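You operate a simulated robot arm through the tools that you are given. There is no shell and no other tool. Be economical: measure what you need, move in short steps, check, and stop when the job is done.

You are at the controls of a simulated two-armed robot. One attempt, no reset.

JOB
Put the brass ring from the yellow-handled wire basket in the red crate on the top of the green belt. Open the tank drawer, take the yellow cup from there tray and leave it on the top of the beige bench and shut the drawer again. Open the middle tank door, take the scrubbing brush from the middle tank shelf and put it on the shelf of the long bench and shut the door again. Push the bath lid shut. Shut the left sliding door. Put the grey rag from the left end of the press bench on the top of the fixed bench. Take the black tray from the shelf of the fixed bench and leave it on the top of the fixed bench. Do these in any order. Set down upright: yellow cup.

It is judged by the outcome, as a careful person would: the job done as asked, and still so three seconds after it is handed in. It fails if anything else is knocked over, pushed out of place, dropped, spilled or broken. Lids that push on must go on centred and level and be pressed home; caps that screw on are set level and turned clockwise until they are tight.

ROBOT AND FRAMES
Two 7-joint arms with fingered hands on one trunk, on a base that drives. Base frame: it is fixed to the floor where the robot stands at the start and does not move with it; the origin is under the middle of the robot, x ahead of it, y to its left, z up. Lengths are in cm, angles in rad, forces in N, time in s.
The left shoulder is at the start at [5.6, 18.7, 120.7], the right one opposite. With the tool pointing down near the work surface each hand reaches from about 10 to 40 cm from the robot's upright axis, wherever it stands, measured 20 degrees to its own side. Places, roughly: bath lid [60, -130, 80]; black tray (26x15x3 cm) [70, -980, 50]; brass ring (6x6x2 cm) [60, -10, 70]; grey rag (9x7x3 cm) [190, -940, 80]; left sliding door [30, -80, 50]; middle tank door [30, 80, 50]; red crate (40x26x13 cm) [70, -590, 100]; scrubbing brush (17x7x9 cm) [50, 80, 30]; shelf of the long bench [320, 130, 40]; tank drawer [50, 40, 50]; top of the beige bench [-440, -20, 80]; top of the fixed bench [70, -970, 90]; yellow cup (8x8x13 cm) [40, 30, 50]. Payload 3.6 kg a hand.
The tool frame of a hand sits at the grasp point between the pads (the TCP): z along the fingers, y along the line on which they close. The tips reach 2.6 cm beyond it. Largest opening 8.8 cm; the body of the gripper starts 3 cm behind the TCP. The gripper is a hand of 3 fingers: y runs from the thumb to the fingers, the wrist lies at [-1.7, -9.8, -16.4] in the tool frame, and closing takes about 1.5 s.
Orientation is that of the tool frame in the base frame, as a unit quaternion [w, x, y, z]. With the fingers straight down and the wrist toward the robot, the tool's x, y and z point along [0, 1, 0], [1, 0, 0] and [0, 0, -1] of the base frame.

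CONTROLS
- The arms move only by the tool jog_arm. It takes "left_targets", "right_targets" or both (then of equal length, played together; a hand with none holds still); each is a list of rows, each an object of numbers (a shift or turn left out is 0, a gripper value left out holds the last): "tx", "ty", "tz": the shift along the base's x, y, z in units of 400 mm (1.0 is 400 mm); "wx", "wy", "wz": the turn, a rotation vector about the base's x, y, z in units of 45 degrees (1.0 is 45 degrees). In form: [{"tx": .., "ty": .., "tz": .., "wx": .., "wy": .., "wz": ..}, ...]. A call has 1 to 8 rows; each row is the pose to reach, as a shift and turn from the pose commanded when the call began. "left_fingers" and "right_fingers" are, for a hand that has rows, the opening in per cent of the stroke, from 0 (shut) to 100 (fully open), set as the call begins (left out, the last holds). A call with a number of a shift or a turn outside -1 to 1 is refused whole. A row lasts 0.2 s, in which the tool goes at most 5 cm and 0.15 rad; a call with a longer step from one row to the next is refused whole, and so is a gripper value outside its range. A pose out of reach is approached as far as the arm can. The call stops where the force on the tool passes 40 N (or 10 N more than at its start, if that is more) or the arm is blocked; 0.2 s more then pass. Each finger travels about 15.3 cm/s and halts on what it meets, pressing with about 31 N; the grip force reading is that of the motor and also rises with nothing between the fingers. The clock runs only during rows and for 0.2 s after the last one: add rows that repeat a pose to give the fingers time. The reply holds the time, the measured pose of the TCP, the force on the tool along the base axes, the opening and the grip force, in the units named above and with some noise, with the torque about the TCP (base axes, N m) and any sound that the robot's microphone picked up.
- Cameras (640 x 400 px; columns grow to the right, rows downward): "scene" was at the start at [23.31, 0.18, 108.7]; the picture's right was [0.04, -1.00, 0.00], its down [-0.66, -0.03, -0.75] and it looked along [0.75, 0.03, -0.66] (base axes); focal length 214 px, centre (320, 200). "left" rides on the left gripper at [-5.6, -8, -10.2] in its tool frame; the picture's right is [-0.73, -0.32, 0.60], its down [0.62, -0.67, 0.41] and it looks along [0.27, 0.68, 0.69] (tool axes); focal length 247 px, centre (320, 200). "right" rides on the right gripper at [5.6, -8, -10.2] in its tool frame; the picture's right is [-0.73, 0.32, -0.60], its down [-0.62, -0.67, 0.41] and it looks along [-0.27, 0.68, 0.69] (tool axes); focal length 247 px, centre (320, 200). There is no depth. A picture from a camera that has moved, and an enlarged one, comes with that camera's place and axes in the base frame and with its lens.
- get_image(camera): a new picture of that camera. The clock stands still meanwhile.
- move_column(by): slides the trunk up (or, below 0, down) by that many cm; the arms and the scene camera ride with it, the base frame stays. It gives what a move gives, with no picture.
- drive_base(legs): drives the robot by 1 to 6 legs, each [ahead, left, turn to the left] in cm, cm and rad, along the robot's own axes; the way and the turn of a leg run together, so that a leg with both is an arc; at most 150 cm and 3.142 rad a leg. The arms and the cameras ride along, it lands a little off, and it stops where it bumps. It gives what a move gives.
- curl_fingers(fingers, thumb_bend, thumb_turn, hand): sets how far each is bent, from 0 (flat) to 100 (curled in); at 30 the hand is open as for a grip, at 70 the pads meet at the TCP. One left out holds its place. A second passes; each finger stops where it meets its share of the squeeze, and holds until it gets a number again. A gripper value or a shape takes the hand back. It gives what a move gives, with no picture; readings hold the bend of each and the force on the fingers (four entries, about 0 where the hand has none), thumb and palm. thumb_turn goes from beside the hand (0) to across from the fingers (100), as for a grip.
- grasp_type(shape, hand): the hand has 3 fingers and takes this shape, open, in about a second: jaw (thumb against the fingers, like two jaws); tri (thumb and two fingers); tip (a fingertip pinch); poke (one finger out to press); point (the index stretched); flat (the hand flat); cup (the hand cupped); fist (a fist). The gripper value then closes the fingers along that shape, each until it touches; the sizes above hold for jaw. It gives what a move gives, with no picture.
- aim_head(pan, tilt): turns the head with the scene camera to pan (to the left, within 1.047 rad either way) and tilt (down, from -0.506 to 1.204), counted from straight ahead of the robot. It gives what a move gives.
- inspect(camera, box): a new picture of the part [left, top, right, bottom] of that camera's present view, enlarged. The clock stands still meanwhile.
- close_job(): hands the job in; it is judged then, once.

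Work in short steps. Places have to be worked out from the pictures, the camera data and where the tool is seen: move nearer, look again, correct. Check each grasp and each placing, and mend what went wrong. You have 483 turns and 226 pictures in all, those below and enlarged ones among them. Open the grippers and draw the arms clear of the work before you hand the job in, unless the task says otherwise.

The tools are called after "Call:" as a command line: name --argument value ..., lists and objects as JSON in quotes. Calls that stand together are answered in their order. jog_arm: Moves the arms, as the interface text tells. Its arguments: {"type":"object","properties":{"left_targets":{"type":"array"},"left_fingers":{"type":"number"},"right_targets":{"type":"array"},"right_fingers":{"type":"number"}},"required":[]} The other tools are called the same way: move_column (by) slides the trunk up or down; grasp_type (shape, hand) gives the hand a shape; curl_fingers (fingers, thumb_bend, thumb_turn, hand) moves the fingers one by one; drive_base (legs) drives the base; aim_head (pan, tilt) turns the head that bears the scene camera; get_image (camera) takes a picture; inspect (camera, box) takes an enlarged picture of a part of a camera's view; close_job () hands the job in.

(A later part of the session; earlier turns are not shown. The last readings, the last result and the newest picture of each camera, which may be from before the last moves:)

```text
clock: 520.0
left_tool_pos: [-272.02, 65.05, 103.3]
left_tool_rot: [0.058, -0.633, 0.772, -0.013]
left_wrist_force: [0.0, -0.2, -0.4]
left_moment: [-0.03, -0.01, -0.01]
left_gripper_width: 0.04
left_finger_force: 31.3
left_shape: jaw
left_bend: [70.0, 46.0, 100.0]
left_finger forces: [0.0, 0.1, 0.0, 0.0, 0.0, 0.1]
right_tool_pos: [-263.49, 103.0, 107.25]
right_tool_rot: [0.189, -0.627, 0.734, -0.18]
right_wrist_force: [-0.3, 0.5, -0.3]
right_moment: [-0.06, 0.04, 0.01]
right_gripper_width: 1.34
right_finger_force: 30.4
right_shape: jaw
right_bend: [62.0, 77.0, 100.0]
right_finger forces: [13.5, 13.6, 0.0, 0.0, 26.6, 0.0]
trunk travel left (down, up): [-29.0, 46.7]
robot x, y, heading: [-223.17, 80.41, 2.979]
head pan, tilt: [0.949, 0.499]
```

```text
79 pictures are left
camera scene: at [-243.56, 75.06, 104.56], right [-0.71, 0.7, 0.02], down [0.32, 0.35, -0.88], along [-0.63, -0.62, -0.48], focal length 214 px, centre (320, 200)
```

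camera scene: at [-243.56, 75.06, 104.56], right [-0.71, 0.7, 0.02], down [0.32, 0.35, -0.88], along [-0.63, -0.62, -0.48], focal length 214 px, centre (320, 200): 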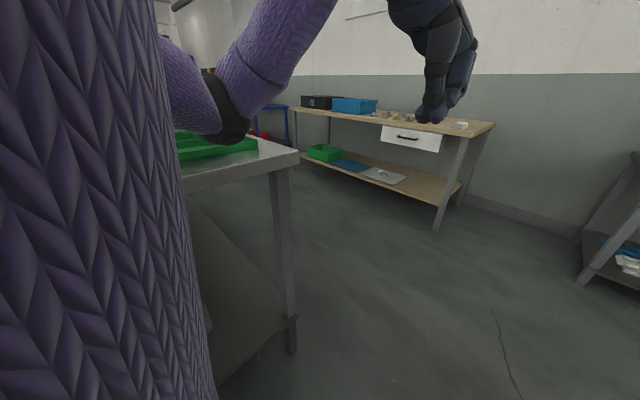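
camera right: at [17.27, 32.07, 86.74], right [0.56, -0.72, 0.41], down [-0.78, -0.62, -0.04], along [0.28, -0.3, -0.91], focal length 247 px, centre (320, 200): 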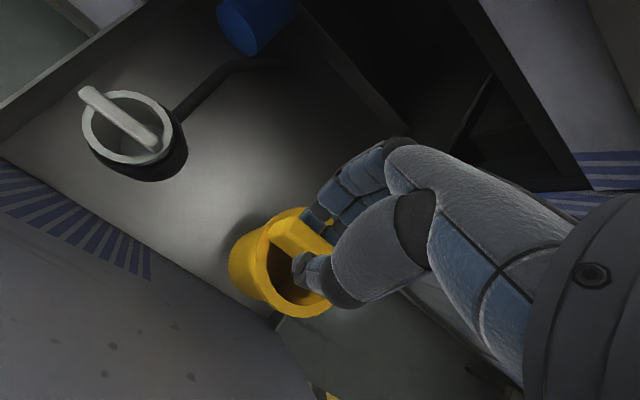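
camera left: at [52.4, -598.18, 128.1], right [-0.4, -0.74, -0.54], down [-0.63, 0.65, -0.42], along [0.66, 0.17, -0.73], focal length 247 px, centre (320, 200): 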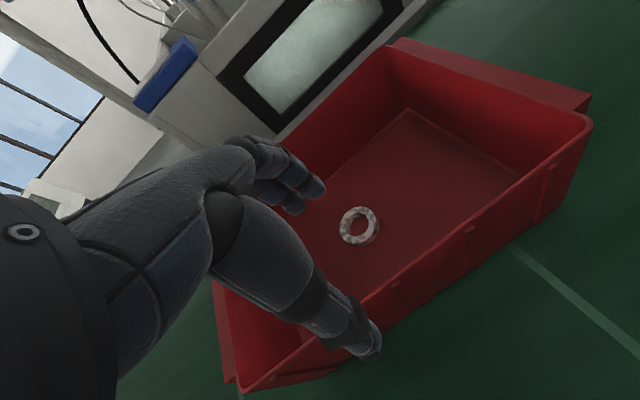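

My right elbow met the shelf post of the right bench. I back up a little, raise the trunk so both elbows pass above the left bench items, shift left, and go through.

Call:
drive_base --legs '[[-14, 0, 0]]'

Call:
move_column --by 32

Call:
drive_base --legs '[[0, 14, 0.15]]'

Call:
aim_head --pan 0.9 --tilt 0.7

Call:
get_image --camera "scene"

```text
clock: 521.3
left_tool_pos: [-259.61, 64.09, 102.71]
left_tool_rot: [0.061, -0.634, 0.77, -0.024]
left_wrist_force: [0.2, 0.9, -0.1]
left_moment: [-0.01, 0.05, 0.01]
left_gripper_width: 0.0
left_finger_force: 30.8
left_shape: jaw
left_bend: [70.0, 46.0, 100.0]
left_finger forces: [0.1, 0.0, 0.1, 0.1, 0.0, 0.0]
right_tool_pos: [-251.51, 102.04, 106.26]
right_tool_rot: [0.191, -0.626, 0.732, -0.192]
right_wrist_force: [0.3, 0.4, -0.7]
right_moment: [0.01, 0.05, 0.01]
right_gripper_width: 1.34
right_finger_force: 31.1
right_shape: jaw
right_bend: [62.0, 77.0, 100.0]
right_finger forces: [13.4, 13.5, 0.0, 0.0, 26.6, 0.1]
trunk travel left (down, up): [-29.0, 46.7]
robot x, y, heading: [-209.21, 78.55, 2.991]
head pan, tilt: [0.949, 0.499]
```

```text
clock: 524.5
left_tool_pos: [-259.84, 63.98, 134.63]
left_tool_rot: [0.061, -0.635, 0.77, -0.025]
left_wrist_force: [-0.2, 0.5, -0.5]
left_moment: [-0.01, -0.01, 0.01]
left_gripper_width: 0.01
left_finger_force: 31.3
left_shape: jaw
left_bend: [70.0, 46.0, 100.0]
left_finger forces: [0.1, 0.0, 0.1, 0.0, 0.1, 0.1]
right_tool_pos: [-251.69, 102.08, 138.14]
right_tool_rot: [0.193, -0.627, 0.73, -0.192]
right_wrist_force: [0.1, 0.7, -0.6]
right_moment: [-0.02, 0.02, 0.01]
right_gripper_width: 1.36
right_finger_force: 31.0
right_shape: jaw
right_bend: [62.0, 77.0, 100.0]
right_finger forces: [13.4, 13.5, 0.0, 0.1, 26.4, 0.1]
trunk travel left (down, up): [-61.0, 14.7]
robot x, y, heading: [-209.59, 78.34, 2.986]
head pan, tilt: [0.949, 0.499]
```

```text
clock: 525.8
left_tool_pos: [-258.12, 42.43, 134.54]
left_tool_rot: [0.063, -0.692, 0.719, -0.019]
left_wrist_force: [-0.3, 0.1, 1.5]
left_moment: [0.02, 0.01, 0.02]
left_gripper_width: 0.01
left_finger_force: 31.0
left_shape: jaw
left_bend: [70.0, 46.0, 100.0]
left_finger forces: [0.0, 0.0, 0.0, 0.0, 0.1, 0.0]
right_tool_pos: [-255.88, 81.34, 138.13]
right_tool_rot: [-0.206, 0.681, -0.68, 0.176]
right_wrist_force: [0.1, 0.3, -0.3]
right_moment: [-0.02, 0.04, -0.01]
right_gripper_width: 1.35
right_finger_force: 31.2
right_shape: jaw
right_bend: [62.0, 77.0, 100.0]
right_finger forces: [13.4, 13.4, 0.0, 0.0, 26.5, 0.0]
trunk travel left (down, up): [-61.0, 14.7]
robot x, y, heading: [-210.21, 64.38, -3.142]
head pan, tilt: [0.949, 0.499]
```

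```text
clock: 526.5
left_tool_pos: [-258.09, 42.24, 134.59]
left_tool_rot: [0.063, -0.692, 0.719, -0.018]
left_wrist_force: [0.3, -0.1, -0.4]
left_moment: [-0.01, 0.02, 0.03]
left_gripper_width: 0.0
left_finger_force: 31.0
left_shape: jaw
left_bend: [70.0, 46.0, 100.0]
left_finger forces: [0.0, 0.1, 0.1, 0.0, 0.1, 0.1]
right_tool_pos: [-255.96, 81.23, 138.08]
right_tool_rot: [0.205, -0.68, 0.682, -0.176]
right_wrist_force: [-0.4, 0.4, -1.0]
right_moment: [-0.01, -0.01, 0.01]
right_gripper_width: 1.34
right_finger_force: 31.2
right_shape: jaw
right_bend: [62.0, 77.0, 100.0]
right_finger forces: [13.4, 13.4, 0.0, 0.0, 26.5, 0.0]
trunk travel left (down, up): [-61.0, 14.7]
robot x, y, heading: [-210.27, 64.18, -3.135]
head pan, tilt: [0.901, 0.7]
```

```text
78 pictures are left
camera scene: at [-228.89, 57.44, 136.01], right [-0.78, 0.62, 0.0], down [0.4, 0.51, -0.77], along [-0.47, -0.6, -0.64], focal length 214 px, centre (320, 200)
```

scene: 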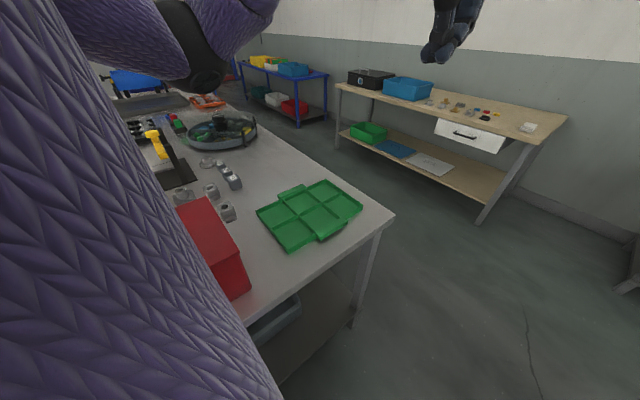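

All items in place. I drive forward now at y≈64.

Call:
drive_base --legs '[[128, 0, 0], [0, 50, 0]]'

Call:
aim_head --pan 0 --tilt 0.6

Call:
get_image --camera "scene"

```text
clock: 535.5
left_tool_pos: [-385.82, -9.29, 134.65]
left_tool_rot: [0.064, -0.694, 0.717, -0.019]
left_wrist_force: [-0.5, 0.2, 0.5]
left_moment: [0.01, 0.03, -0.02]
left_gripper_width: 0.0
left_finger_force: 31.5
left_shape: jaw
left_bend: [70.0, 46.0, 100.0]
left_finger forces: [0.0, 0.1, 0.1, 0.0, 0.1, 0.0]
right_tool_pos: [-383.79, 29.62, 138.08]
right_tool_rot: [-0.205, 0.681, -0.68, 0.177]
right_wrist_force: [0.5, -0.2, -1.6]
right_moment: [0.02, 0.05, -0.05]
right_gripper_width: 1.34
right_finger_force: 31.1
right_shape: jaw
right_bend: [62.0, 77.0, 100.0]
right_finger forces: [13.4, 13.4, 0.0, 0.0, 26.4, 0.0]
trunk travel left (down, up): [-61.0, 14.7]
robot x, y, heading: [-338.48, 13.11, -3.133]
head pan, tilt: [0.901, 0.7]
```

```text
clock: 536.7
left_tool_pos: [-385.85, -9.15, 134.57]
left_tool_rot: [0.063, -0.694, 0.717, -0.019]
left_wrist_force: [0.4, -0.3, 0.0]
left_moment: [-0.02, -0.01, -0.01]
left_gripper_width: 0.0
left_finger_force: 31.1
left_shape: jaw
left_bend: [70.0, 46.0, 100.0]
left_finger forces: [0.0, 0.0, 0.0, 0.0, 0.0, 0.1]
right_tool_pos: [-383.77, 29.58, 138.13]
right_tool_rot: [-0.206, 0.682, -0.68, 0.176]
right_wrist_force: [0.5, -0.2, -1.5]
right_moment: [0.01, 0.01, -0.02]
right_gripper_width: 1.34
right_finger_force: 31.0
right_shape: jaw
right_bend: [62.0, 77.0, 100.0]
right_finger forces: [13.5, 13.3, 0.1, 0.1, 26.3, 0.0]
trunk travel left (down, up): [-61.0, 14.7]
robot x, y, heading: [-338.27, 13.12, -3.135]
head pan, tilt: [0.0, 0.6]
```

```text
77 pictures are left
camera scene: at [-360.32, 12.71, 136.87], right [-0.01, 1.0, 0.0], down [0.57, 0.0, -0.82], along [-0.82, -0.01, -0.57], focal length 214 px, centre (320, 200)
```

scene: 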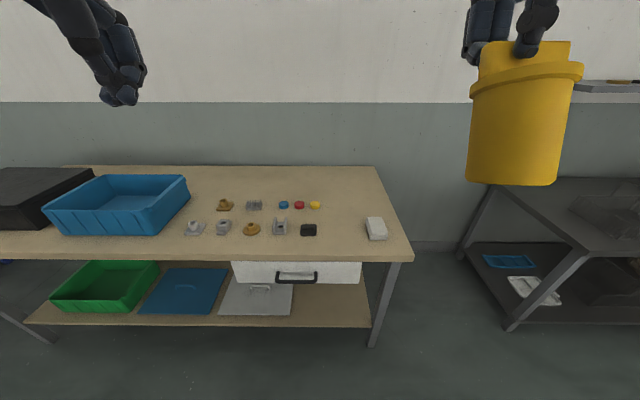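

Free spot between the dark block and white block: ≈(−430,21). I lower the trunk 30, drive up to the bench.

Call:
move_column --by -30

Call:
drive_base --legs '[[36, 8.5, -0.006]]'

Call:
aim_head --pan -0.2 --tilt 0.6

Call:
get_image --camera "scene"

```text
clock: 539.7
left_tool_pos: [-385.86, -9.2, 104.67]
left_tool_rot: [0.063, -0.694, 0.717, -0.019]
left_wrist_force: [0.6, 0.4, -0.1]
left_moment: [-0.02, 0.0, -0.04]
left_gripper_width: 0.0
left_finger_force: 30.9
left_shape: jaw
left_bend: [70.0, 46.0, 100.0]
left_finger forces: [0.0, 0.0, 0.0, 0.0, 0.0, 0.0]
right_tool_pos: [-383.78, 29.73, 108.2]
right_tool_rot: [-0.206, 0.683, -0.678, 0.176]
right_wrist_force: [0.3, -0.5, -1.5]
right_moment: [-0.01, 0.05, 0.01]
right_gripper_width: 1.35
right_finger_force: 30.3
right_shape: jaw
right_bend: [62.0, 77.0, 100.0]
right_finger forces: [13.5, 13.4, 0.0, 0.0, 26.4, 0.1]
trunk travel left (down, up): [-31.0, 44.7]
robot x, y, heading: [-338.0, 13.06, -3.131]
head pan, tilt: [0.0, 0.6]
```

```text
clock: 542.1
left_tool_pos: [-422.19, -18.1, 104.54]
left_tool_rot: [0.064, -0.694, 0.717, -0.021]
left_wrist_force: [0.6, -0.3, -0.6]
left_moment: [0.02, 0.02, 0.02]
left_gripper_width: 0.01
left_finger_force: 30.6
left_shape: jaw
left_bend: [70.0, 46.0, 100.0]
left_finger forces: [0.1, 0.0, 0.0, 0.0, 0.1, 0.1]
right_tool_pos: [-420.22, 20.8, 108.12]
right_tool_rot: [-0.207, 0.683, -0.678, 0.177]
right_wrist_force: [0.0, 0.3, -0.4]
right_moment: [0.01, 0.03, -0.02]
right_gripper_width: 1.35
right_finger_force: 31.1
right_shape: jaw
right_bend: [62.0, 77.0, 100.0]
right_finger forces: [13.4, 13.4, 0.0, 0.1, 26.3, 0.1]
trunk travel left (down, up): [-31.0, 44.7]
robot x, y, heading: [-374.57, 4.34, -3.137]
head pan, tilt: [0.0, 0.6]
```

```text
clock: 542.8
left_tool_pos: [-422.23, -18.18, 104.62]
left_tool_rot: [0.063, -0.694, 0.717, -0.019]
left_wrist_force: [1.4, -0.2, 0.2]
left_moment: [0.03, 0.01, 0.01]
left_gripper_width: 0.0
left_finger_force: 31.5
left_shape: jaw
left_bend: [70.0, 46.0, 100.0]
left_finger forces: [0.0, 0.0, 0.1, 0.0, 0.0, 0.0]
right_tool_pos: [-420.29, 20.83, 108.18]
right_tool_rot: [-0.206, 0.683, -0.679, 0.176]
right_wrist_force: [-0.3, 0.4, -1.0]
right_moment: [0.02, 0.04, -0.01]
right_gripper_width: 1.34
right_finger_force: 31.4
right_shape: jaw
right_bend: [62.0, 77.0, 100.0]
right_finger forces: [13.4, 13.4, 0.1, 0.1, 26.4, 0.0]
trunk travel left (down, up): [-31.0, 44.7]
robot x, y, heading: [-374.73, 4.09, -3.13]
head pan, tilt: [-0.201, 0.6]
```

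```text
76 pictures are left
camera scene: at [-398.94, 5.56, 105.47], right [0.19, 0.98, 0.0], down [0.55, -0.11, -0.82], along [-0.81, 0.16, -0.57], focal length 214 px, centre (320, 200)
```

scene: 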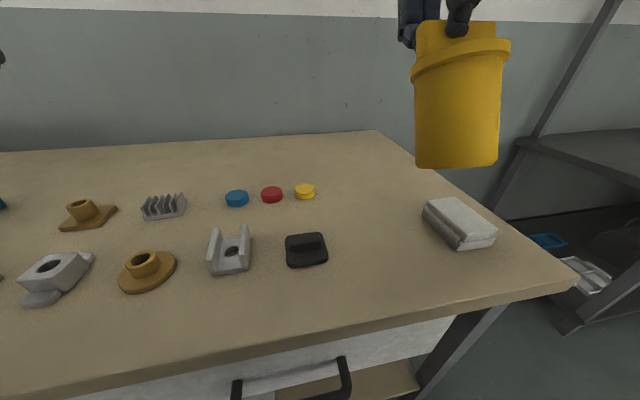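

I move 9 cm further in, correct the small tilt (4°), and lower to just above the surface.

Call:
jog_arm --right_targets '[{"tx": -0.1, "wy": 0.05}, {"tx": -0.2, "wy": 0.09}, {"tx": -0.23, "wy": 0.09, "tz": -0.08}, {"tx": -0.23, "wy": 0.09, "tz": -0.18}, {"tx": -0.23, "wy": 0.09, "tz": -0.28}, {"tx": -0.23, "wy": 0.09, "tz": -0.35}]'

Call:
get_image --camera "scene"

```text
clock: 544.2
left_tool_pos: [-422.09, -18.13, 104.65]
left_tool_rot: [0.063, -0.694, 0.717, -0.019]
left_wrist_force: [-0.3, 1.2, -0.3]
left_moment: [-0.03, 0.0, -0.01]
left_gripper_width: 0.0
left_finger_force: 31.3
left_shape: jaw
left_bend: [70.0, 46.0, 100.0]
left_finger forces: [0.0, 0.1, 0.0, 0.1, 0.1, 0.0]
right_tool_pos: [-429.26, 20.79, 94.05]
right_tool_rot: [-0.182, 0.688, -0.686, 0.152]
right_wrist_force: [0.1, 0.3, -1.2]
right_moment: [-0.03, 0.04, 0.05]
right_gripper_width: 1.35
right_finger_force: 30.8
right_shape: jaw
right_bend: [62.0, 77.0, 100.0]
right_finger forces: [13.1, 13.1, 0.0, 0.0, 25.9, 0.1]
trunk travel left (down, up): [-31.0, 44.7]
robot x, y, heading: [-374.75, 4.39, -3.134]
head pan, tilt: [-0.201, 0.6]
```

```text
75 pictures are left
camera scene: at [-398.94, 5.58, 105.46], right [0.19, 0.98, 0.0], down [0.55, -0.11, -0.82], along [-0.81, 0.16, -0.57], focal length 214 px, centre (320, 200)
```

scene: 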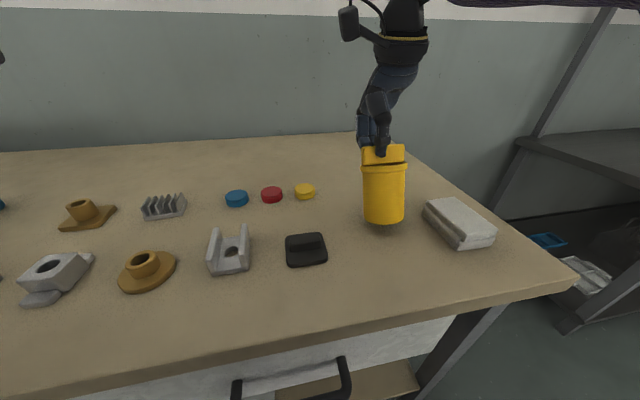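

Cup is upright, just above the surface. I lower gently to contact.

Call:
jog_arm --right_targets '[{"tz": -0.012}, {"tz": -0.024}, {"tz": -0.036}, {"tz": -0.048}, {"tz": -0.06}, {"tz": -0.07}]'

Call:
inspect --camera "scene" --box '[320, 120, 480, 260]'

```text
clock: 545.6
left_tool_pos: [-422.19, -18.18, 104.56]
left_tool_rot: [0.063, -0.694, 0.716, -0.02]
left_wrist_force: [-0.1, 0.5, 0.3]
left_moment: [-0.03, -0.04, 0.02]
left_gripper_width: 0.0
left_finger_force: 31.1
left_shape: jaw
left_bend: [70.0, 46.0, 100.0]
left_finger forces: [0.0, 0.0, 0.0, 0.0, 0.1, 0.0]
right_tool_pos: [-429.9, 20.42, 92.36]
right_tool_rot: [-0.171, 0.692, -0.685, 0.148]
right_wrist_force: [-2.9, -2.4, 19.7]
right_moment: [0.05, -0.24, 0.0]
right_gripper_width: 1.49
right_finger_force: 31.5
right_shape: jaw
right_bend: [74.0, 77.0, 100.0]
right_finger forces: [14.7, 11.5, 0.0, 0.0, 31.9, 0.0]
trunk travel left (down, up): [-31.0, 44.7]
robot x, y, heading: [-374.56, 4.36, -3.134]
head pan, tilt: [-0.201, 0.6]
stopped in row 6 (right hand): the force on the tool passed its limit at 41 N (the readings are from after the stop); the commanded pose is now the measured one
```

```text
2.86 times, centred on (400, 190) of scene
camera zoom: at [-398.94, 5.55, 105.45], right [0.19, 0.98, 0.0], down [0.55, -0.11, -0.82], along [-0.81, 0.16, -0.57], focal length 613 px, centre (91, 229)
```

zoom: 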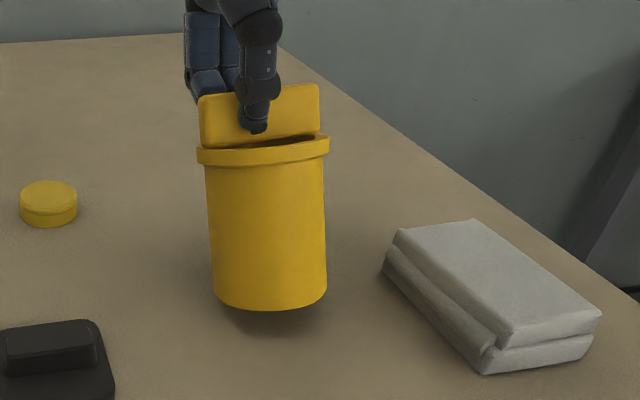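

Contact made. I ease up 0.5 cm and release, so it settles on its base.

Call:
jog_arm --right_targets '[{"tz": 0.008}, {"tz": 0.012}]'

Call:
inspect --camera "scene" --box '[320, 120, 480, 260]'

```text
clock: 546.2
left_tool_pos: [-422.16, -18.11, 104.62]
left_tool_rot: [0.063, -0.693, 0.718, -0.02]
left_wrist_force: [0.3, 0.1, -0.5]
left_moment: [0.01, 0.02, 0.0]
left_gripper_width: 0.01
left_finger_force: 30.7
left_shape: jaw
left_bend: [70.0, 46.0, 100.0]
left_finger forces: [0.0, 0.1, 0.0, 0.0, 0.0, 0.1]
right_tool_pos: [-429.48, 20.57, 92.43]
right_tool_rot: [-0.176, 0.69, -0.685, 0.15]
right_wrist_force: [-1.9, -1.0, 8.3]
right_moment: [0.01, -0.02, 0.02]
right_gripper_width: 1.47
right_finger_force: 30.7
right_shape: jaw
right_bend: [74.0, 76.0, 100.0]
right_finger forces: [14.7, 12.7, 0.0, 0.0, 29.4, 0.0]
trunk travel left (down, up): [-31.0, 44.7]
robot x, y, heading: [-374.33, 4.17, -3.131]
head pan, tilt: [-0.201, 0.6]
```

```text
2.86 times, centred on (400, 190) of scene
camera zoom: at [-398.87, 5.53, 105.47], right [0.19, 0.98, 0.0], down [0.55, -0.11, -0.83], along [-0.81, 0.16, -0.56], focal length 613 px, centre (91, 229)
```

zoom: 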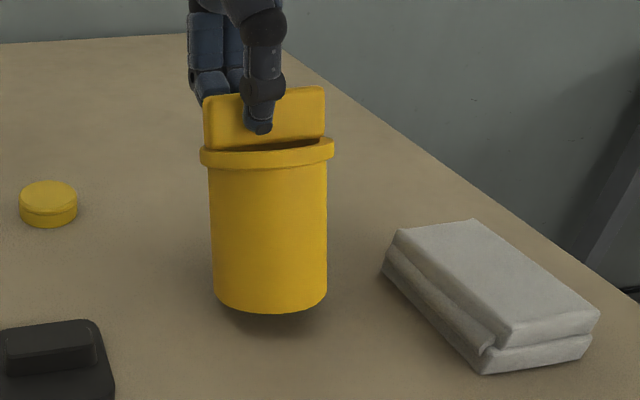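

I open only partly (fingers are inside the mouth) and then lift out.

Call:
jog_arm --right_targets '[{}, {}, {}, {}, {}]' --right_fingers 36

Call:
inspect --camera "scene" --box '[320, 120, 480, 260]'

```text
clock: 547.4
left_tool_pos: [-422.1, -18.13, 104.67]
left_tool_rot: [0.062, -0.694, 0.717, -0.02]
left_wrist_force: [0.1, -0.1, -0.2]
left_moment: [0.03, -0.02, 0.0]
left_gripper_width: 0.0
left_finger_force: 30.8
left_shape: jaw
left_bend: [70.0, 46.0, 100.0]
left_finger forces: [0.1, 0.1, 0.0, 0.0, 0.0, 0.0]
right_tool_pos: [-429.7, 20.53, 92.49]
right_tool_rot: [-0.175, 0.691, -0.685, 0.151]
right_wrist_force: [0.0, -0.2, -0.3]
right_moment: [-0.02, -0.01, 0.04]
right_gripper_width: 3.15
right_finger_force: 0.0
right_shape: jaw
right_bend: [49.0, 72.0, 100.0]
right_finger forces: [0.0, 0.0, 0.0, 0.0, 0.1, 0.0]
trunk travel left (down, up): [-31.0, 44.7]
robot x, y, heading: [-374.39, 4.02, -3.135]
head pan, tilt: [-0.201, 0.6]
```

```text
2.86 times, centred on (400, 190) of scene
camera zoom: at [-398.93, 5.56, 105.47], right [0.19, 0.98, 0.0], down [0.55, -0.11, -0.82], along [-0.81, 0.16, -0.57], focal length 613 px, centre (91, 229)
```

zoom: 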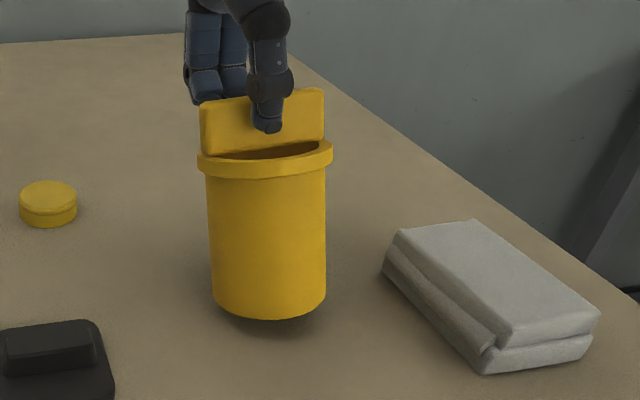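

Cup stands upright on its own. I lift the hand straight out.

Call:
jog_arm --right_targets '[{"tz": 0.03}, {"tz": 0.07}, {"tz": 0.12}, {"tz": 0.2}, {"tz": 0.3}]'

Call:
get_image --camera "scene"

```text
clock: 548.6
left_tool_pos: [-422.07, -18.15, 104.64]
left_tool_rot: [0.063, -0.694, 0.717, -0.019]
left_wrist_force: [-0.2, -0.4, 0.9]
left_moment: [0.0, -0.01, -0.01]
left_gripper_width: 0.0
left_finger_force: 30.9
left_shape: jaw
left_bend: [70.0, 46.0, 100.0]
left_finger forces: [0.1, 0.0, 0.0, 0.0, 0.0, 0.1]
right_tool_pos: [-429.9, 20.76, 104.43]
right_tool_rot: [-0.175, 0.69, -0.686, 0.15]
right_wrist_force: [0.3, -0.1, 0.5]
right_moment: [-0.03, -0.02, 0.0]
right_gripper_width: 3.17
right_finger_force: 0.0
right_shape: jaw
right_bend: [49.0, 72.0, 100.0]
right_finger forces: [0.0, 0.0, 0.0, 0.1, 0.1, 0.0]
trunk travel left (down, up): [-31.0, 44.7]
robot x, y, heading: [-374.3, 4.41, -3.136]
head pan, tilt: [-0.201, 0.6]
```

```text
71 pictures are left
camera scene: at [-398.9, 5.55, 105.48], right [0.19, 0.98, 0.0], down [0.55, -0.11, -0.83], along [-0.81, 0.16, -0.56], focal length 214 px, centre (320, 200)
```

scene: 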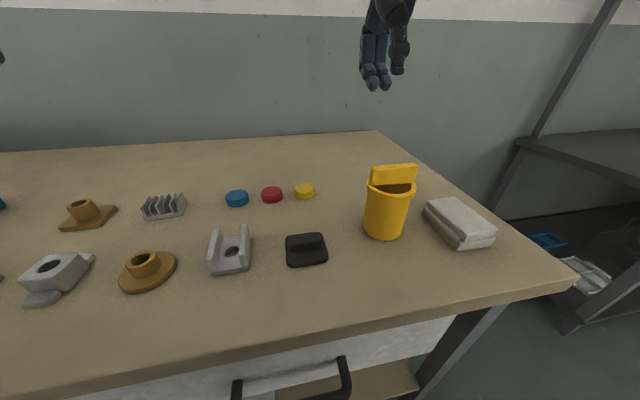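

Cup done. I back away, raise the trunk for the narrow passage, and reverse along the same way to the tank.

Call:
drive_base --legs '[[-36, 0, 0]]'

Call:
move_column --by 30

Call:
drive_base --legs '[[0, -60, -0.005], [-130, 0, 0], [-130, 0, 0]]'

```text
clock: 550.9
left_tool_pos: [-386.32, -17.91, 104.64]
left_tool_rot: [0.063, -0.694, 0.717, -0.019]
left_wrist_force: [-0.1, -0.6, -0.3]
left_moment: [-0.02, 0.0, -0.05]
left_gripper_width: 0.01
left_finger_force: 31.3
left_shape: jaw
left_bend: [70.0, 46.0, 100.0]
left_finger forces: [0.1, 0.0, 0.0, 0.1, 0.0, 0.0]
right_tool_pos: [-394.2, 20.89, 104.45]
right_tool_rot: [-0.174, 0.691, -0.685, 0.15]
right_wrist_force: [-0.1, 0.0, -1.3]
right_moment: [-0.01, 0.03, -0.03]
right_gripper_width: 3.14
right_finger_force: 0.0
right_shape: jaw
right_bend: [49.0, 72.0, 100.0]
right_finger forces: [0.0, 0.1, 0.1, 0.0, 0.1, 0.0]
trunk travel left (down, up): [-31.0, 44.7]
robot x, y, heading: [-339.02, 4.49, -3.131]
head pan, tilt: [-0.201, 0.6]
```

```text
clock: 553.9
left_tool_pos: [-386.53, -17.86, 134.65]
left_tool_rot: [0.063, -0.694, 0.717, -0.018]
left_wrist_force: [-0.2, -0.2, 0.3]
left_moment: [0.03, 0.0, -0.04]
left_gripper_width: 0.02
left_finger_force: 31.5
left_shape: jaw
left_bend: [70.0, 46.0, 100.0]
left_finger forces: [0.0, 0.1, 0.1, 0.0, 0.0, 0.0]
right_tool_pos: [-394.2, 20.74, 134.3]
right_tool_rot: [-0.175, 0.691, -0.685, 0.15]
right_wrist_force: [0.0, -0.2, 0.2]
right_moment: [0.04, 0.02, 0.0]
right_gripper_width: 3.16
right_finger_force: 0.1
right_shape: jaw
right_bend: [49.0, 72.0, 100.0]
right_finger forces: [0.0, 0.0, 0.0, 0.0, 0.1, 0.0]
trunk travel left (down, up): [-61.0, 14.7]
robot x, y, heading: [-339.52, 4.69, -3.131]
head pan, tilt: [-0.201, 0.6]
```

```text
clock: 569.5
left_tool_pos: [-129.11, 41.58, 134.77]
left_tool_rot: [0.064, -0.686, 0.724, -0.02]
left_wrist_force: [-0.2, 0.2, -0.8]
left_moment: [0.0, -0.03, -0.01]
left_gripper_width: 0.01
left_finger_force: 31.3
left_shape: jaw
left_bend: [70.0, 46.0, 100.0]
left_finger forces: [0.1, 0.1, 0.0, 0.0, 0.0, 0.0]
right_tool_pos: [-136.0, 80.35, 134.36]
right_tool_rot: [0.173, -0.684, 0.692, -0.151]
right_wrist_force: [-0.9, -0.5, 0.7]
right_moment: [0.03, 0.0, -0.01]
right_gripper_width: 3.16
right_finger_force: 0.0
right_shape: jaw
right_bend: [49.0, 72.0, 100.0]
right_finger forces: [0.0, 0.0, 0.0, 0.1, 0.0, 0.0]
trunk travel left (down, up): [-61.0, 14.7]
robot x, y, heading: [-80.98, 62.8, 3.127]
head pan, tilt: [-0.201, 0.6]
```

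Back at the tank. I turn to face it and lower the trunk to the level used for the drawer.

Call:
drive_base --legs '[[0, 0, -3.127], [0, 10, 0]]'

Call:
move_column --by -40

Call:
move_column --by -7

Call:
jog_arm --right_targets '[{"wy": -0.18}, {"wy": -0.36}, {"wy": -0.54}, {"wy": -0.72}, {"wy": -0.9}, {"wy": -1.0}]'

Call:
aim_head --pan 0 --tilt 0.4

Call:
get_image --camera "scene"

```text
clock: 578.0
left_tool_pos: [-32.49, 93.77, 134.49]
left_tool_rot: [-0.02, 0.727, 0.683, -0.063]
left_wrist_force: [-0.9, 0.4, 0.1]
left_moment: [-0.01, -0.02, -0.02]
left_gripper_width: 0.01
left_finger_force: 31.4
left_shape: jaw
left_bend: [70.0, 46.0, 100.0]
left_finger forces: [0.0, 0.0, 0.0, 0.1, 0.1, 0.0]
right_tool_pos: [-26.04, 54.89, 134.33]
right_tool_rot: [-0.152, 0.696, 0.68, -0.172]
right_wrist_force: [1.1, 0.8, 0.0]
right_moment: [-0.02, 0.01, 0.0]
right_gripper_width: 3.17
right_finger_force: 0.1
right_shape: jaw
right_bend: [49.0, 72.0, 100.0]
right_finger forces: [0.1, 0.1, 0.0, 0.0, 0.0, 0.0]
trunk travel left (down, up): [-61.0, 14.7]
robot x, y, heading: [-80.97, 72.74, -0.023]
head pan, tilt: [-0.201, 0.6]
```

```text
clock: 581.9
left_tool_pos: [-32.55, 93.72, 94.75]
left_tool_rot: [-0.02, 0.728, 0.683, -0.062]
left_wrist_force: [0.3, -0.8, 0.4]
left_moment: [0.01, 0.01, 0.05]
left_gripper_width: 0.0
left_finger_force: 30.9
left_shape: jaw
left_bend: [70.0, 46.0, 100.0]
left_finger forces: [0.0, 0.0, 0.0, 0.0, 0.0, 0.1]
right_tool_pos: [-26.13, 54.8, 94.57]
right_tool_rot: [-0.152, 0.696, 0.68, -0.172]
right_wrist_force: [0.2, 0.1, -0.2]
right_moment: [0.01, 0.03, 0.03]
right_gripper_width: 3.17
right_finger_force: 0.0
right_shape: jaw
right_bend: [49.0, 72.0, 100.0]
right_finger forces: [0.0, 0.0, 0.0, 0.1, 0.0, 0.1]
trunk travel left (down, up): [-21.0, 54.7]
robot x, y, heading: [-80.81, 73.02, -0.02]
head pan, tilt: [-0.201, 0.6]
```

```text
clock: 583.0
left_tool_pos: [-32.69, 93.82, 87.67]
left_tool_rot: [-0.02, 0.727, 0.683, -0.063]
left_wrist_force: [-0.7, -0.6, 0.4]
left_moment: [0.02, -0.01, 0.03]
left_gripper_width: 0.0
left_finger_force: 30.9
left_shape: jaw
left_bend: [70.0, 46.0, 100.0]
left_finger forces: [0.0, 0.0, 0.1, 0.1, 0.1, 0.0]
right_tool_pos: [-26.1, 54.8, 87.51]
right_tool_rot: [-0.151, 0.696, 0.681, -0.172]
right_wrist_force: [0.0, 0.0, 0.4]
right_moment: [0.02, -0.01, -0.04]
right_gripper_width: 3.15
right_finger_force: 0.1
right_shape: jaw
right_bend: [49.0, 72.0, 100.0]
right_finger forces: [0.0, 0.0, 0.1, 0.1, 0.1, 0.0]
trunk travel left (down, up): [-14.0, 61.7]
robot x, y, heading: [-80.72, 73.07, -0.022]
head pan, tilt: [-0.201, 0.6]
```

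```text
clock: 584.4
left_tool_pos: [-32.58, 93.76, 87.75]
left_tool_rot: [-0.02, 0.727, 0.684, -0.062]
left_wrist_force: [-0.3, 0.6, -0.6]
left_moment: [0.03, 0.0, 0.03]
left_gripper_width: 0.0
left_finger_force: 31.1
left_shape: jaw
left_bend: [70.0, 46.0, 100.0]
left_finger forces: [0.1, 0.1, 0.0, 0.0, 0.0, 0.0]
right_tool_pos: [-25.94, 54.9, 87.53]
right_tool_rot: [0.12, 0.709, 0.687, 0.108]
right_wrist_force: [0.0, 0.2, -0.2]
right_moment: [0.0, -0.01, -0.05]
right_gripper_width: 3.15
right_finger_force: 0.1
right_shape: jaw
right_bend: [49.0, 72.0, 100.0]
right_finger forces: [0.0, 0.0, 0.0, 0.0, 0.1, 0.1]
trunk travel left (down, up): [-14.0, 61.7]
robot x, y, heading: [-81.01, 72.85, -0.02]
head pan, tilt: [-0.201, 0.6]
```

```text
clock: 585.1
left_tool_pos: [-32.67, 93.6, 87.6]
left_tool_rot: [-0.02, 0.728, 0.683, -0.062]
left_wrist_force: [0.4, 0.4, 0.6]
left_moment: [0.0, -0.03, -0.03]
left_gripper_width: 0.0
left_finger_force: 31.2
left_shape: jaw
left_bend: [70.0, 46.0, 100.0]
left_finger forces: [0.0, 0.0, 0.0, 0.0, 0.1, 0.0]
right_tool_pos: [-26.0, 54.91, 87.44]
right_tool_rot: [0.119, 0.709, 0.687, 0.106]
right_wrist_force: [0.3, -0.2, -0.5]
right_moment: [0.0, -0.01, 0.0]
right_gripper_width: 3.16
right_finger_force: 0.0
right_shape: jaw
right_bend: [49.0, 72.0, 100.0]
right_finger forces: [0.0, 0.0, 0.1, 0.1, 0.1, 0.0]
trunk travel left (down, up): [-14.0, 61.7]
robot x, y, heading: [-80.93, 72.87, -0.02]
head pan, tilt: [0.0, 0.4]
```

```text
70 pictures are left
camera scene: at [-52.82, 72.15, 88.67], right [-0.02, -1.0, 0.0], down [-0.39, 0.01, -0.92], along [0.92, -0.02, -0.39], focal length 214 px, centre (320, 200)
```

scene: 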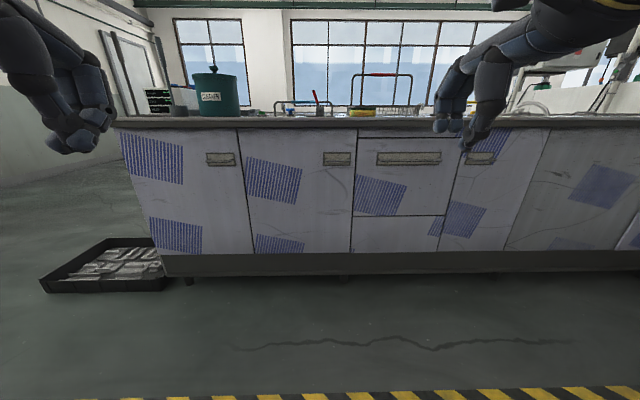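

Door handle ≈(28.5,63.5,70.5). I pitch the hand further and lower the trunk as for the drawer.

Call:
jog_arm --right_targets '[{"wy": -0.15}, {"wy": -0.3}, {"wy": -0.4}]' --right_fingers 85

Call:
move_column --by -14

Call:
jog_arm --right_targets '[{"wy": -0.13}, {"wy": -0.26, "tz": -0.04}, {"wy": -0.38, "tz": -0.08}, {"wy": -0.38, "tz": -0.1}]'

```text
clock: 586.1
left_tool_pos: [-32.6, 93.69, 87.64]
left_tool_rot: [-0.02, 0.727, 0.683, -0.064]
left_wrist_force: [-0.2, 0.5, -0.1]
left_moment: [-0.02, 0.0, 0.01]
left_gripper_width: 0.0
left_finger_force: 31.5
left_shape: jaw
left_bend: [70.0, 46.0, 100.0]
left_finger forces: [0.0, 0.0, 0.0, 0.0, 0.0, 0.1]
right_tool_pos: [-26.74, 59.14, 88.0]
right_tool_rot: [0.176, 0.672, 0.672, 0.255]
right_wrist_force: [0.1, 0.7, 0.2]
right_moment: [0.01, -0.01, -0.01]
right_gripper_width: 7.45
right_finger_force: 0.1
right_shape: jaw
right_bend: [32.0, 40.0, 99.0]
right_finger forces: [0.0, 0.1, 0.1, 0.1, 0.1, 0.1]
trunk travel left (down, up): [-14.0, 61.7]
robot x, y, heading: [-80.46, 72.9, -0.021]
head pan, tilt: [0.0, 0.4]
stopped in row 3 (right hand): the arm was blocked; the commanded pose is now the measured one
```

```text
clock: 587.8
left_tool_pos: [-30.41, 93.77, 70.38]
left_tool_rot: [-0.055, 0.722, 0.682, -0.099]
left_wrist_force: [-0.6, 0.5, -0.3]
left_moment: [0.05, 0.02, 0.04]
left_gripper_width: 0.0
left_finger_force: 30.6
left_shape: jaw
left_bend: [70.0, 46.0, 100.0]
left_finger forces: [0.0, 0.0, 0.0, 0.0, 0.0, 0.0]
right_tool_pos: [-23.68, 59.07, 67.73]
right_tool_rot: [0.121, 0.691, 0.683, 0.202]
right_wrist_force: [0.2, -0.3, 1.1]
right_moment: [-0.04, -0.01, -0.02]
right_gripper_width: 7.45
right_finger_force: 0.1
right_shape: jaw
right_bend: [32.0, 40.0, 99.0]
right_finger forces: [0.0, 0.0, 0.0, 0.0, 0.0, 0.0]
trunk travel left (down, up): [0.0, 75.7]
robot x, y, heading: [-80.82, 73.11, -0.02]
head pan, tilt: [0.0, 0.4]
```

```text
clock: 588.8
left_tool_pos: [-30.36, 93.72, 70.34]
left_tool_rot: [-0.057, 0.722, 0.682, -0.1]
left_wrist_force: [0.1, 0.7, -0.7]
left_moment: [0.01, 0.02, -0.02]
left_gripper_width: 0.01
left_finger_force: 31.2
left_shape: jaw
left_bend: [70.0, 46.0, 100.0]
left_finger forces: [0.0, 0.0, 0.1, 0.0, 0.0, 0.0]
right_tool_pos: [-24.85, 63.08, 66.66]
right_tool_rot: [0.222, 0.654, 0.658, 0.302]
right_wrist_force: [-0.2, 0.4, 0.3]
right_moment: [0.01, 0.04, 0.03]
right_gripper_width: 7.47
right_finger_force: 0.1
right_shape: jaw
right_bend: [32.0, 40.0, 98.0]
right_finger forces: [0.0, 0.1, 0.0, 0.0, 0.1, 0.0]
right hand out of reach, approached as far as the arm can: row 1, 2, 3, 4
trunk travel left (down, up): [0.0, 75.7]
robot x, y, heading: [-80.76, 72.87, -0.022]
head pan, tilt: [0.0, 0.4]
```

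Pitch is 45°, fine. I raise the hand ~2.7 cm and drive in towards the handle.

Call:
jog_arm --right_targets '[{"tz": 0.035}, {"tz": 0.068}]'

Call:
drive_base --legs '[[46, 0, 0.02]]'

Call:
get_image --camera "right"

```text
clock: 589.4
left_tool_pos: [-30.26, 93.77, 70.3]
left_tool_rot: [-0.057, 0.723, 0.682, -0.1]
left_wrist_force: [0.0, 0.1, 0.3]
left_moment: [0.02, 0.01, 0.0]
left_gripper_width: 0.01
left_finger_force: 30.8
left_shape: jaw
left_bend: [70.0, 46.0, 100.0]
left_finger forces: [0.0, 0.0, 0.2, 0.0, 0.1, 0.1]
right_tool_pos: [-24.92, 63.07, 69.38]
right_tool_rot: [0.222, 0.653, 0.658, 0.302]
right_wrist_force: [-0.3, 0.2, -0.3]
right_moment: [0.01, 0.0, -0.01]
right_gripper_width: 7.49
right_finger_force: 0.0
right_shape: jaw
right_bend: [32.0, 40.0, 98.0]
right_finger forces: [0.0, 0.0, 0.1, 0.0, 0.0, 0.1]
trunk travel left (down, up): [0.0, 75.7]
robot x, y, heading: [-80.67, 73.09, -0.023]
head pan, tilt: [0.0, 0.4]
```

```text
clock: 592.1
left_tool_pos: [15.74, 94.18, 70.34]
left_tool_rot: [-0.055, 0.715, 0.689, -0.1]
left_wrist_force: [0.2, 0.0, 0.1]
left_moment: [0.0, -0.01, 0.01]
left_gripper_width: 0.0
left_finger_force: 31.1
left_shape: jaw
left_bend: [70.0, 46.0, 100.0]
left_finger forces: [0.1, 0.0, 0.1, 0.1, 0.0, 0.0]
right_tool_pos: [22.11, 63.78, 69.34]
right_tool_rot: [0.218, 0.646, 0.665, 0.305]
right_wrist_force: [-0.3, 0.2, 0.1]
right_moment: [-0.01, -0.02, 0.0]
right_gripper_width: 7.47
right_finger_force: 0.2
right_shape: jaw
right_bend: [32.0, 40.0, 98.0]
right_finger forces: [0.0, 0.0, 0.0, 0.0, 0.0, 0.1]
trunk travel left (down, up): [0.0, 75.7]
robot x, y, heading: [-34.03, 72.38, 0.001]
head pan, tilt: [0.0, 0.4]
```

```text
69 pictures are left
camera right: at [8.91, 68.08, 71.92], right [-0.13, -0.81, 0.57], down [-0.16, -0.55, -0.82], along [0.98, -0.19, -0.06], focal length 247 px, centre (320, 200)
```

right: 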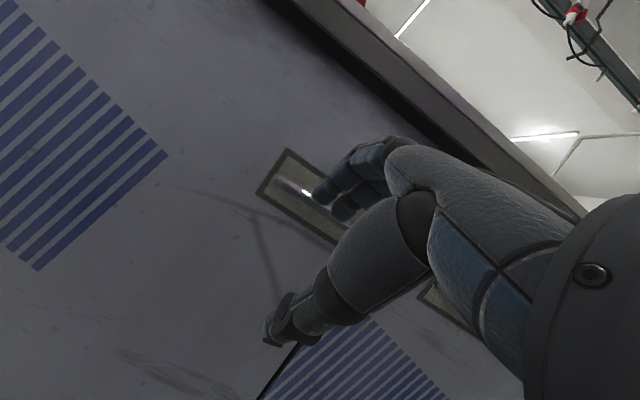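

Bar alignment matches the drawer case. I drive in 6.7 cm and close.

Call:
drive_base --legs '[[6.8, 0, 0]]'

Call:
jog_arm --right_targets '[{}, {}, {}, {}, {}, {}, {}, {}]' --right_fingers 0

Call:
get_image --camera "right"

```text
clock: 593.2
left_tool_pos: [22.64, 94.21, 70.36]
left_tool_rot: [-0.054, 0.716, 0.689, -0.099]
left_wrist_force: [0.1, 0.2, 0.2]
left_moment: [-0.01, 0.03, 0.0]
left_gripper_width: 0.0
left_finger_force: 30.6
left_shape: jaw
left_bend: [70.0, 46.0, 100.0]
left_finger forces: [0.0, 0.0, 0.0, 0.0, 0.0, 0.0]
right_tool_pos: [28.84, 63.82, 69.46]
right_tool_rot: [0.218, 0.644, 0.666, 0.306]
right_wrist_force: [-13.4, -0.4, 1.4]
right_moment: [-0.05, -0.2, -0.15]
right_gripper_width: 6.97
right_finger_force: 0.1
right_shape: jaw
right_bend: [35.0, 40.0, 98.0]
right_finger forces: [0.1, 12.4, 0.0, 0.0, 0.0, 0.1]
trunk travel left (down, up): [0.0, 75.7]
robot x, y, heading: [-27.43, 72.29, 0.001]
head pan, tilt: [0.0, 0.4]
```

```text
clock: 595.0
left_tool_pos: [22.66, 94.28, 70.35]
left_tool_rot: [-0.055, 0.715, 0.689, -0.101]
left_wrist_force: [-0.1, -0.2, -0.8]
left_moment: [-0.01, -0.02, 0.03]
left_gripper_width: 0.01
left_finger_force: 31.1
left_shape: jaw
left_bend: [70.0, 46.0, 100.0]
left_finger forces: [0.0, 0.1, 0.0, 0.0, 0.1, 0.1]
right_tool_pos: [28.9, 63.82, 69.36]
right_tool_rot: [0.218, 0.644, 0.667, 0.306]
right_wrist_force: [0.9, 2.6, -1.7]
right_moment: [0.05, 0.05, -0.04]
right_gripper_width: 0.0
right_finger_force: 30.8
right_shape: jaw
right_bend: [61.0, 49.0, 100.0]
right_finger forces: [17.1, 5.7, 0.0, 0.1, 30.8, 0.0]
trunk travel left (down, up): [0.0, 75.7]
robot x, y, heading: [-27.17, 72.54, 0.002]
head pan, tilt: [0.0, 0.4]
```

```text
68 pictures are left
camera right: at [15.78, 68.11, 71.9], right [-0.12, -0.81, 0.57], down [-0.16, -0.56, -0.82], along [0.98, -0.19, -0.06], focal length 247 px, centre (320, 200)
```

right: 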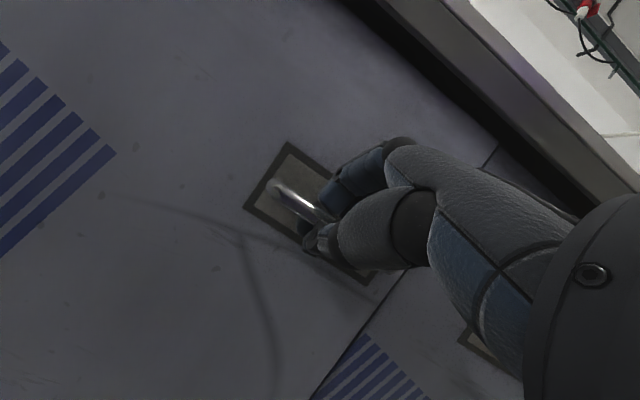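

Bar gripped. I pull the door by moving the base on an arc about its hinge, small step first.

Call:
drive_base --legs '[[-4.5, 8.8, -0.15]]'

Call:
get_image --camera "right"

```text
clock: 596.1
left_tool_pos: [21.65, 95.68, 70.28]
left_tool_rot: [-0.062, 0.766, 0.633, -0.097]
left_wrist_force: [0.2, -0.7, 0.2]
left_moment: [0.0, 0.02, 0.03]
left_gripper_width: 0.0
left_finger_force: 31.0
left_shape: jaw
left_bend: [70.0, 46.0, 100.0]
left_finger forces: [0.1, 0.0, 0.0, 0.0, 0.1, 0.1]
right_tool_pos: [23.2, 64.73, 69.3]
right_tool_rot: [0.239, 0.692, 0.617, 0.288]
right_wrist_force: [6.1, 23.6, -5.8]
right_moment: [-0.12, 0.1, 0.22]
right_gripper_width: 0.0
right_finger_force: 30.8
right_shape: jaw
right_bend: [62.0, 49.0, 100.0]
right_finger forces: [18.0, 5.0, 0.0, 0.0, 34.0, 0.0]
trunk travel left (down, up): [0.0, 75.7]
robot x, y, heading: [-31.37, 81.44, -0.157]
head pan, tilt: [0.0, 0.4]
```

```text
67 pictures are left
camera right: at [10.86, 70.91, 71.9], right [-0.24, -0.78, 0.57], down [-0.24, -0.53, -0.82], along [0.94, -0.33, -0.06], focal length 247 px, centre (320, 200)
```

right: 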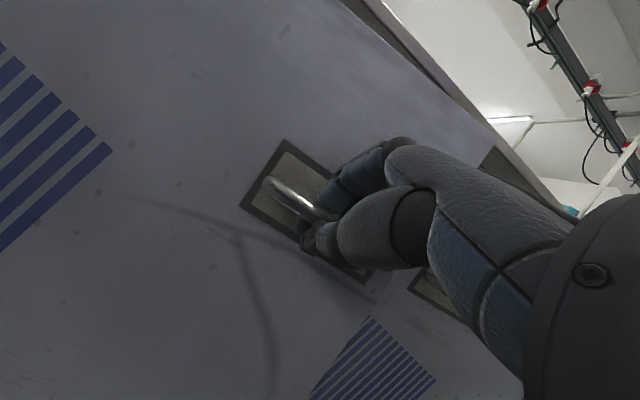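

Works. I continue the arc.

Call:
drive_base --legs '[[-5.5, 12, -0.2], [-5.5, 12, -0.2]]'

Call:
get_image --camera "right"

```text
clock: 598.3
left_tool_pos: [20.78, 99.68, 70.18]
left_tool_rot: [-0.08, 0.876, 0.468, -0.083]
left_wrist_force: [0.0, -0.4, 0.4]
left_moment: [0.0, -0.01, 0.05]
left_gripper_width: 0.0
left_finger_force: 31.0
left_shape: jaw
left_bend: [70.0, 46.0, 100.0]
left_finger forces: [0.0, 0.0, 0.0, 0.0, 0.1, 0.1]
right_tool_pos: [10.09, 70.79, 69.17]
right_tool_rot: [0.291, 0.801, 0.468, 0.235]
right_wrist_force: [11.9, 17.3, -10.1]
right_moment: [-0.07, 0.17, 0.15]
right_gripper_width: 0.0
right_finger_force: 31.1
right_shape: jaw
right_bend: [63.0, 49.0, 100.0]
right_finger forces: [14.8, 5.5, 0.0, 0.0, 14.3, 0.1]
trunk travel left (down, up): [0.0, 75.7]
robot x, y, heading: [-33.61, 107.63, -0.55]
head pan, tilt: [0.0, 0.4]
```

```text
66 pictures are left
camera right: at [1.22, 81.22, 71.87], right [-0.53, -0.63, 0.57], down [-0.42, -0.39, -0.82], along [0.74, -0.67, -0.06], focal length 247 px, centre (320, 200)
```

right: 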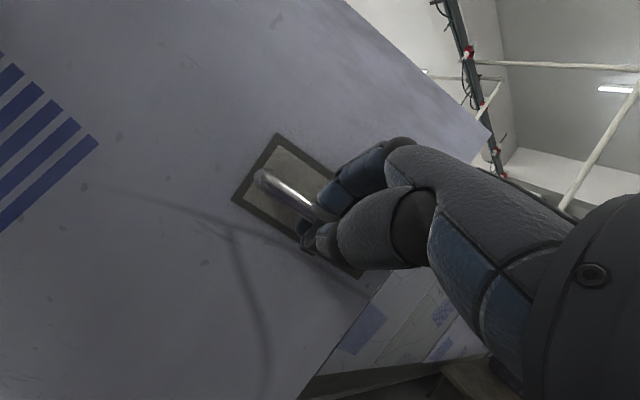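

Door is coming well. I continue three more steps.

Call:
drive_base --legs '[[-5.5, 12, -0.2], [-5.5, 12, -0.2], [-5.5, 12, -0.2]]'

Call:
aim_head --pan -0.3 --tilt 0.4

Call:
get_image --camera "scene"

```text
clock: 599.5
left_tool_pos: [20.38, 101.96, 70.04]
left_tool_rot: [-0.093, 0.912, 0.393, -0.076]
left_wrist_force: [0.0, 0.6, 0.5]
left_moment: [-0.02, -0.01, -0.04]
left_gripper_width: 0.0
left_finger_force: 31.0
left_shape: jaw
left_bend: [70.0, 46.0, 100.0]
left_finger forces: [0.0, 0.0, 0.0, 0.0, 0.1, 0.0]
right_tool_pos: [5.15, 75.32, 69.22]
right_tool_rot: [0.305, 0.838, 0.401, 0.21]
right_wrist_force: [3.5, 2.5, -2.7]
right_moment: [0.02, 0.0, -0.07]
right_gripper_width: 0.0
right_finger_force: 31.0
right_shape: jaw
right_bend: [63.0, 50.0, 100.0]
right_finger forces: [17.7, 4.1, 0.1, 0.0, 17.3, 0.0]
trunk travel left (down, up): [0.0, 75.7]
robot x, y, heading: [-31.19, 118.51, -0.722]
head pan, tilt: [0.0, 0.4]
stopped in leg 1: the robot was blocked; the commanded pose is now the measured one
```

```text
clock: 600.3
left_tool_pos: [20.43, 102.0, 70.03]
left_tool_rot: [-0.093, 0.912, 0.393, -0.077]
left_wrist_force: [-0.5, -0.8, -0.2]
left_moment: [0.01, 0.01, -0.02]
left_gripper_width: 0.02
left_finger_force: 31.0
left_shape: jaw
left_bend: [70.0, 46.0, 100.0]
left_finger forces: [0.0, 0.1, 0.0, 0.0, 0.0, 0.0]
right_tool_pos: [5.18, 75.36, 69.29]
right_tool_rot: [0.305, 0.838, 0.401, 0.21]
right_wrist_force: [3.8, 4.9, -3.6]
right_moment: [0.03, -0.01, -0.06]
right_gripper_width: 0.0
right_finger_force: 31.2
right_shape: jaw
right_bend: [63.0, 50.0, 100.0]
right_finger forces: [17.6, 4.1, 0.1, 0.0, 17.2, 0.1]
trunk travel left (down, up): [0.0, 75.7]
robot x, y, heading: [-30.94, 118.18, -0.723]
head pan, tilt: [-0.3, 0.4]
```

```text
65 pictures are left
camera scene: at [-10.33, 95.99, 73.7], right [-0.85, -0.52, 0.0], down [-0.2, 0.33, -0.92], along [0.48, -0.79, -0.39], focal length 214 px, centre (320, 200)
```

scene: 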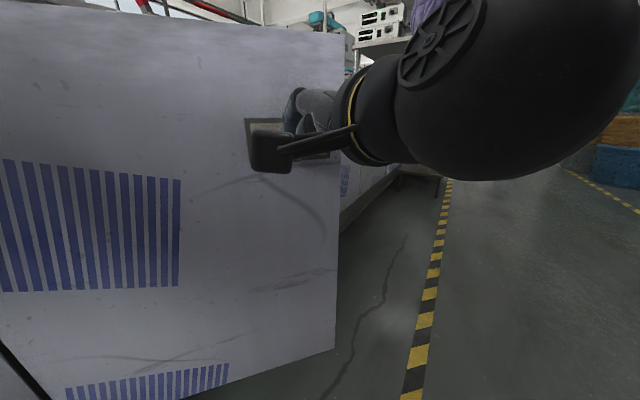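

Blocked at 41° open. I look to my left for the cause.

Call:
aim_head --pan 0.9 --tilt 0.5

Call:
get_image --camera "scene"

```text
clock: 601.7
left_tool_pos: [20.27, 102.0, 70.14]
left_tool_rot: [-0.094, 0.912, 0.392, -0.077]
left_wrist_force: [0.3, -0.1, -0.7]
left_moment: [-0.01, 0.01, 0.04]
left_gripper_width: 0.0
left_finger_force: 31.0
left_shape: jaw
left_bend: [70.0, 46.0, 100.0]
left_finger forces: [0.0, 0.1, 0.0, 0.1, 0.1, 0.0]
right_tool_pos: [5.13, 75.24, 69.14]
right_tool_rot: [0.304, 0.837, 0.402, 0.212]
right_wrist_force: [4.6, 5.0, -5.3]
right_moment: [0.05, 0.04, -0.08]
right_gripper_width: 0.01
right_finger_force: 31.2
right_shape: jaw
right_bend: [63.0, 50.0, 100.0]
right_finger forces: [17.6, 4.3, 0.0, 0.0, 17.3, 0.0]
trunk travel left (down, up): [0.0, 75.7]
robot x, y, heading: [-31.27, 118.77, -0.721]
head pan, tilt: [0.901, 0.499]
```

```text
64 pictures are left
camera scene: at [-6.22, 105.51, 72.81], right [0.18, -0.98, 0.0], down [-0.47, -0.09, -0.88], along [0.87, 0.16, -0.48], focal length 214 px, centre (320, 200)
```

scene: 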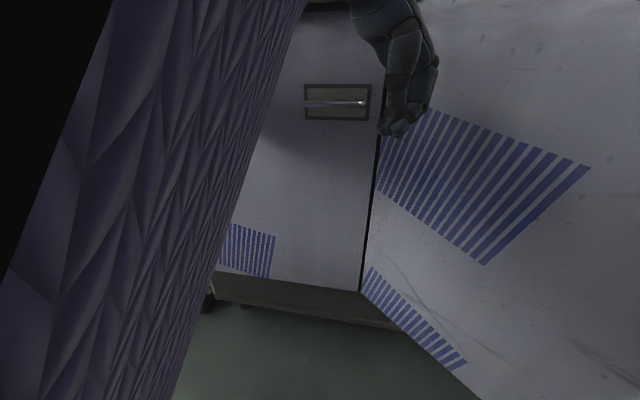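

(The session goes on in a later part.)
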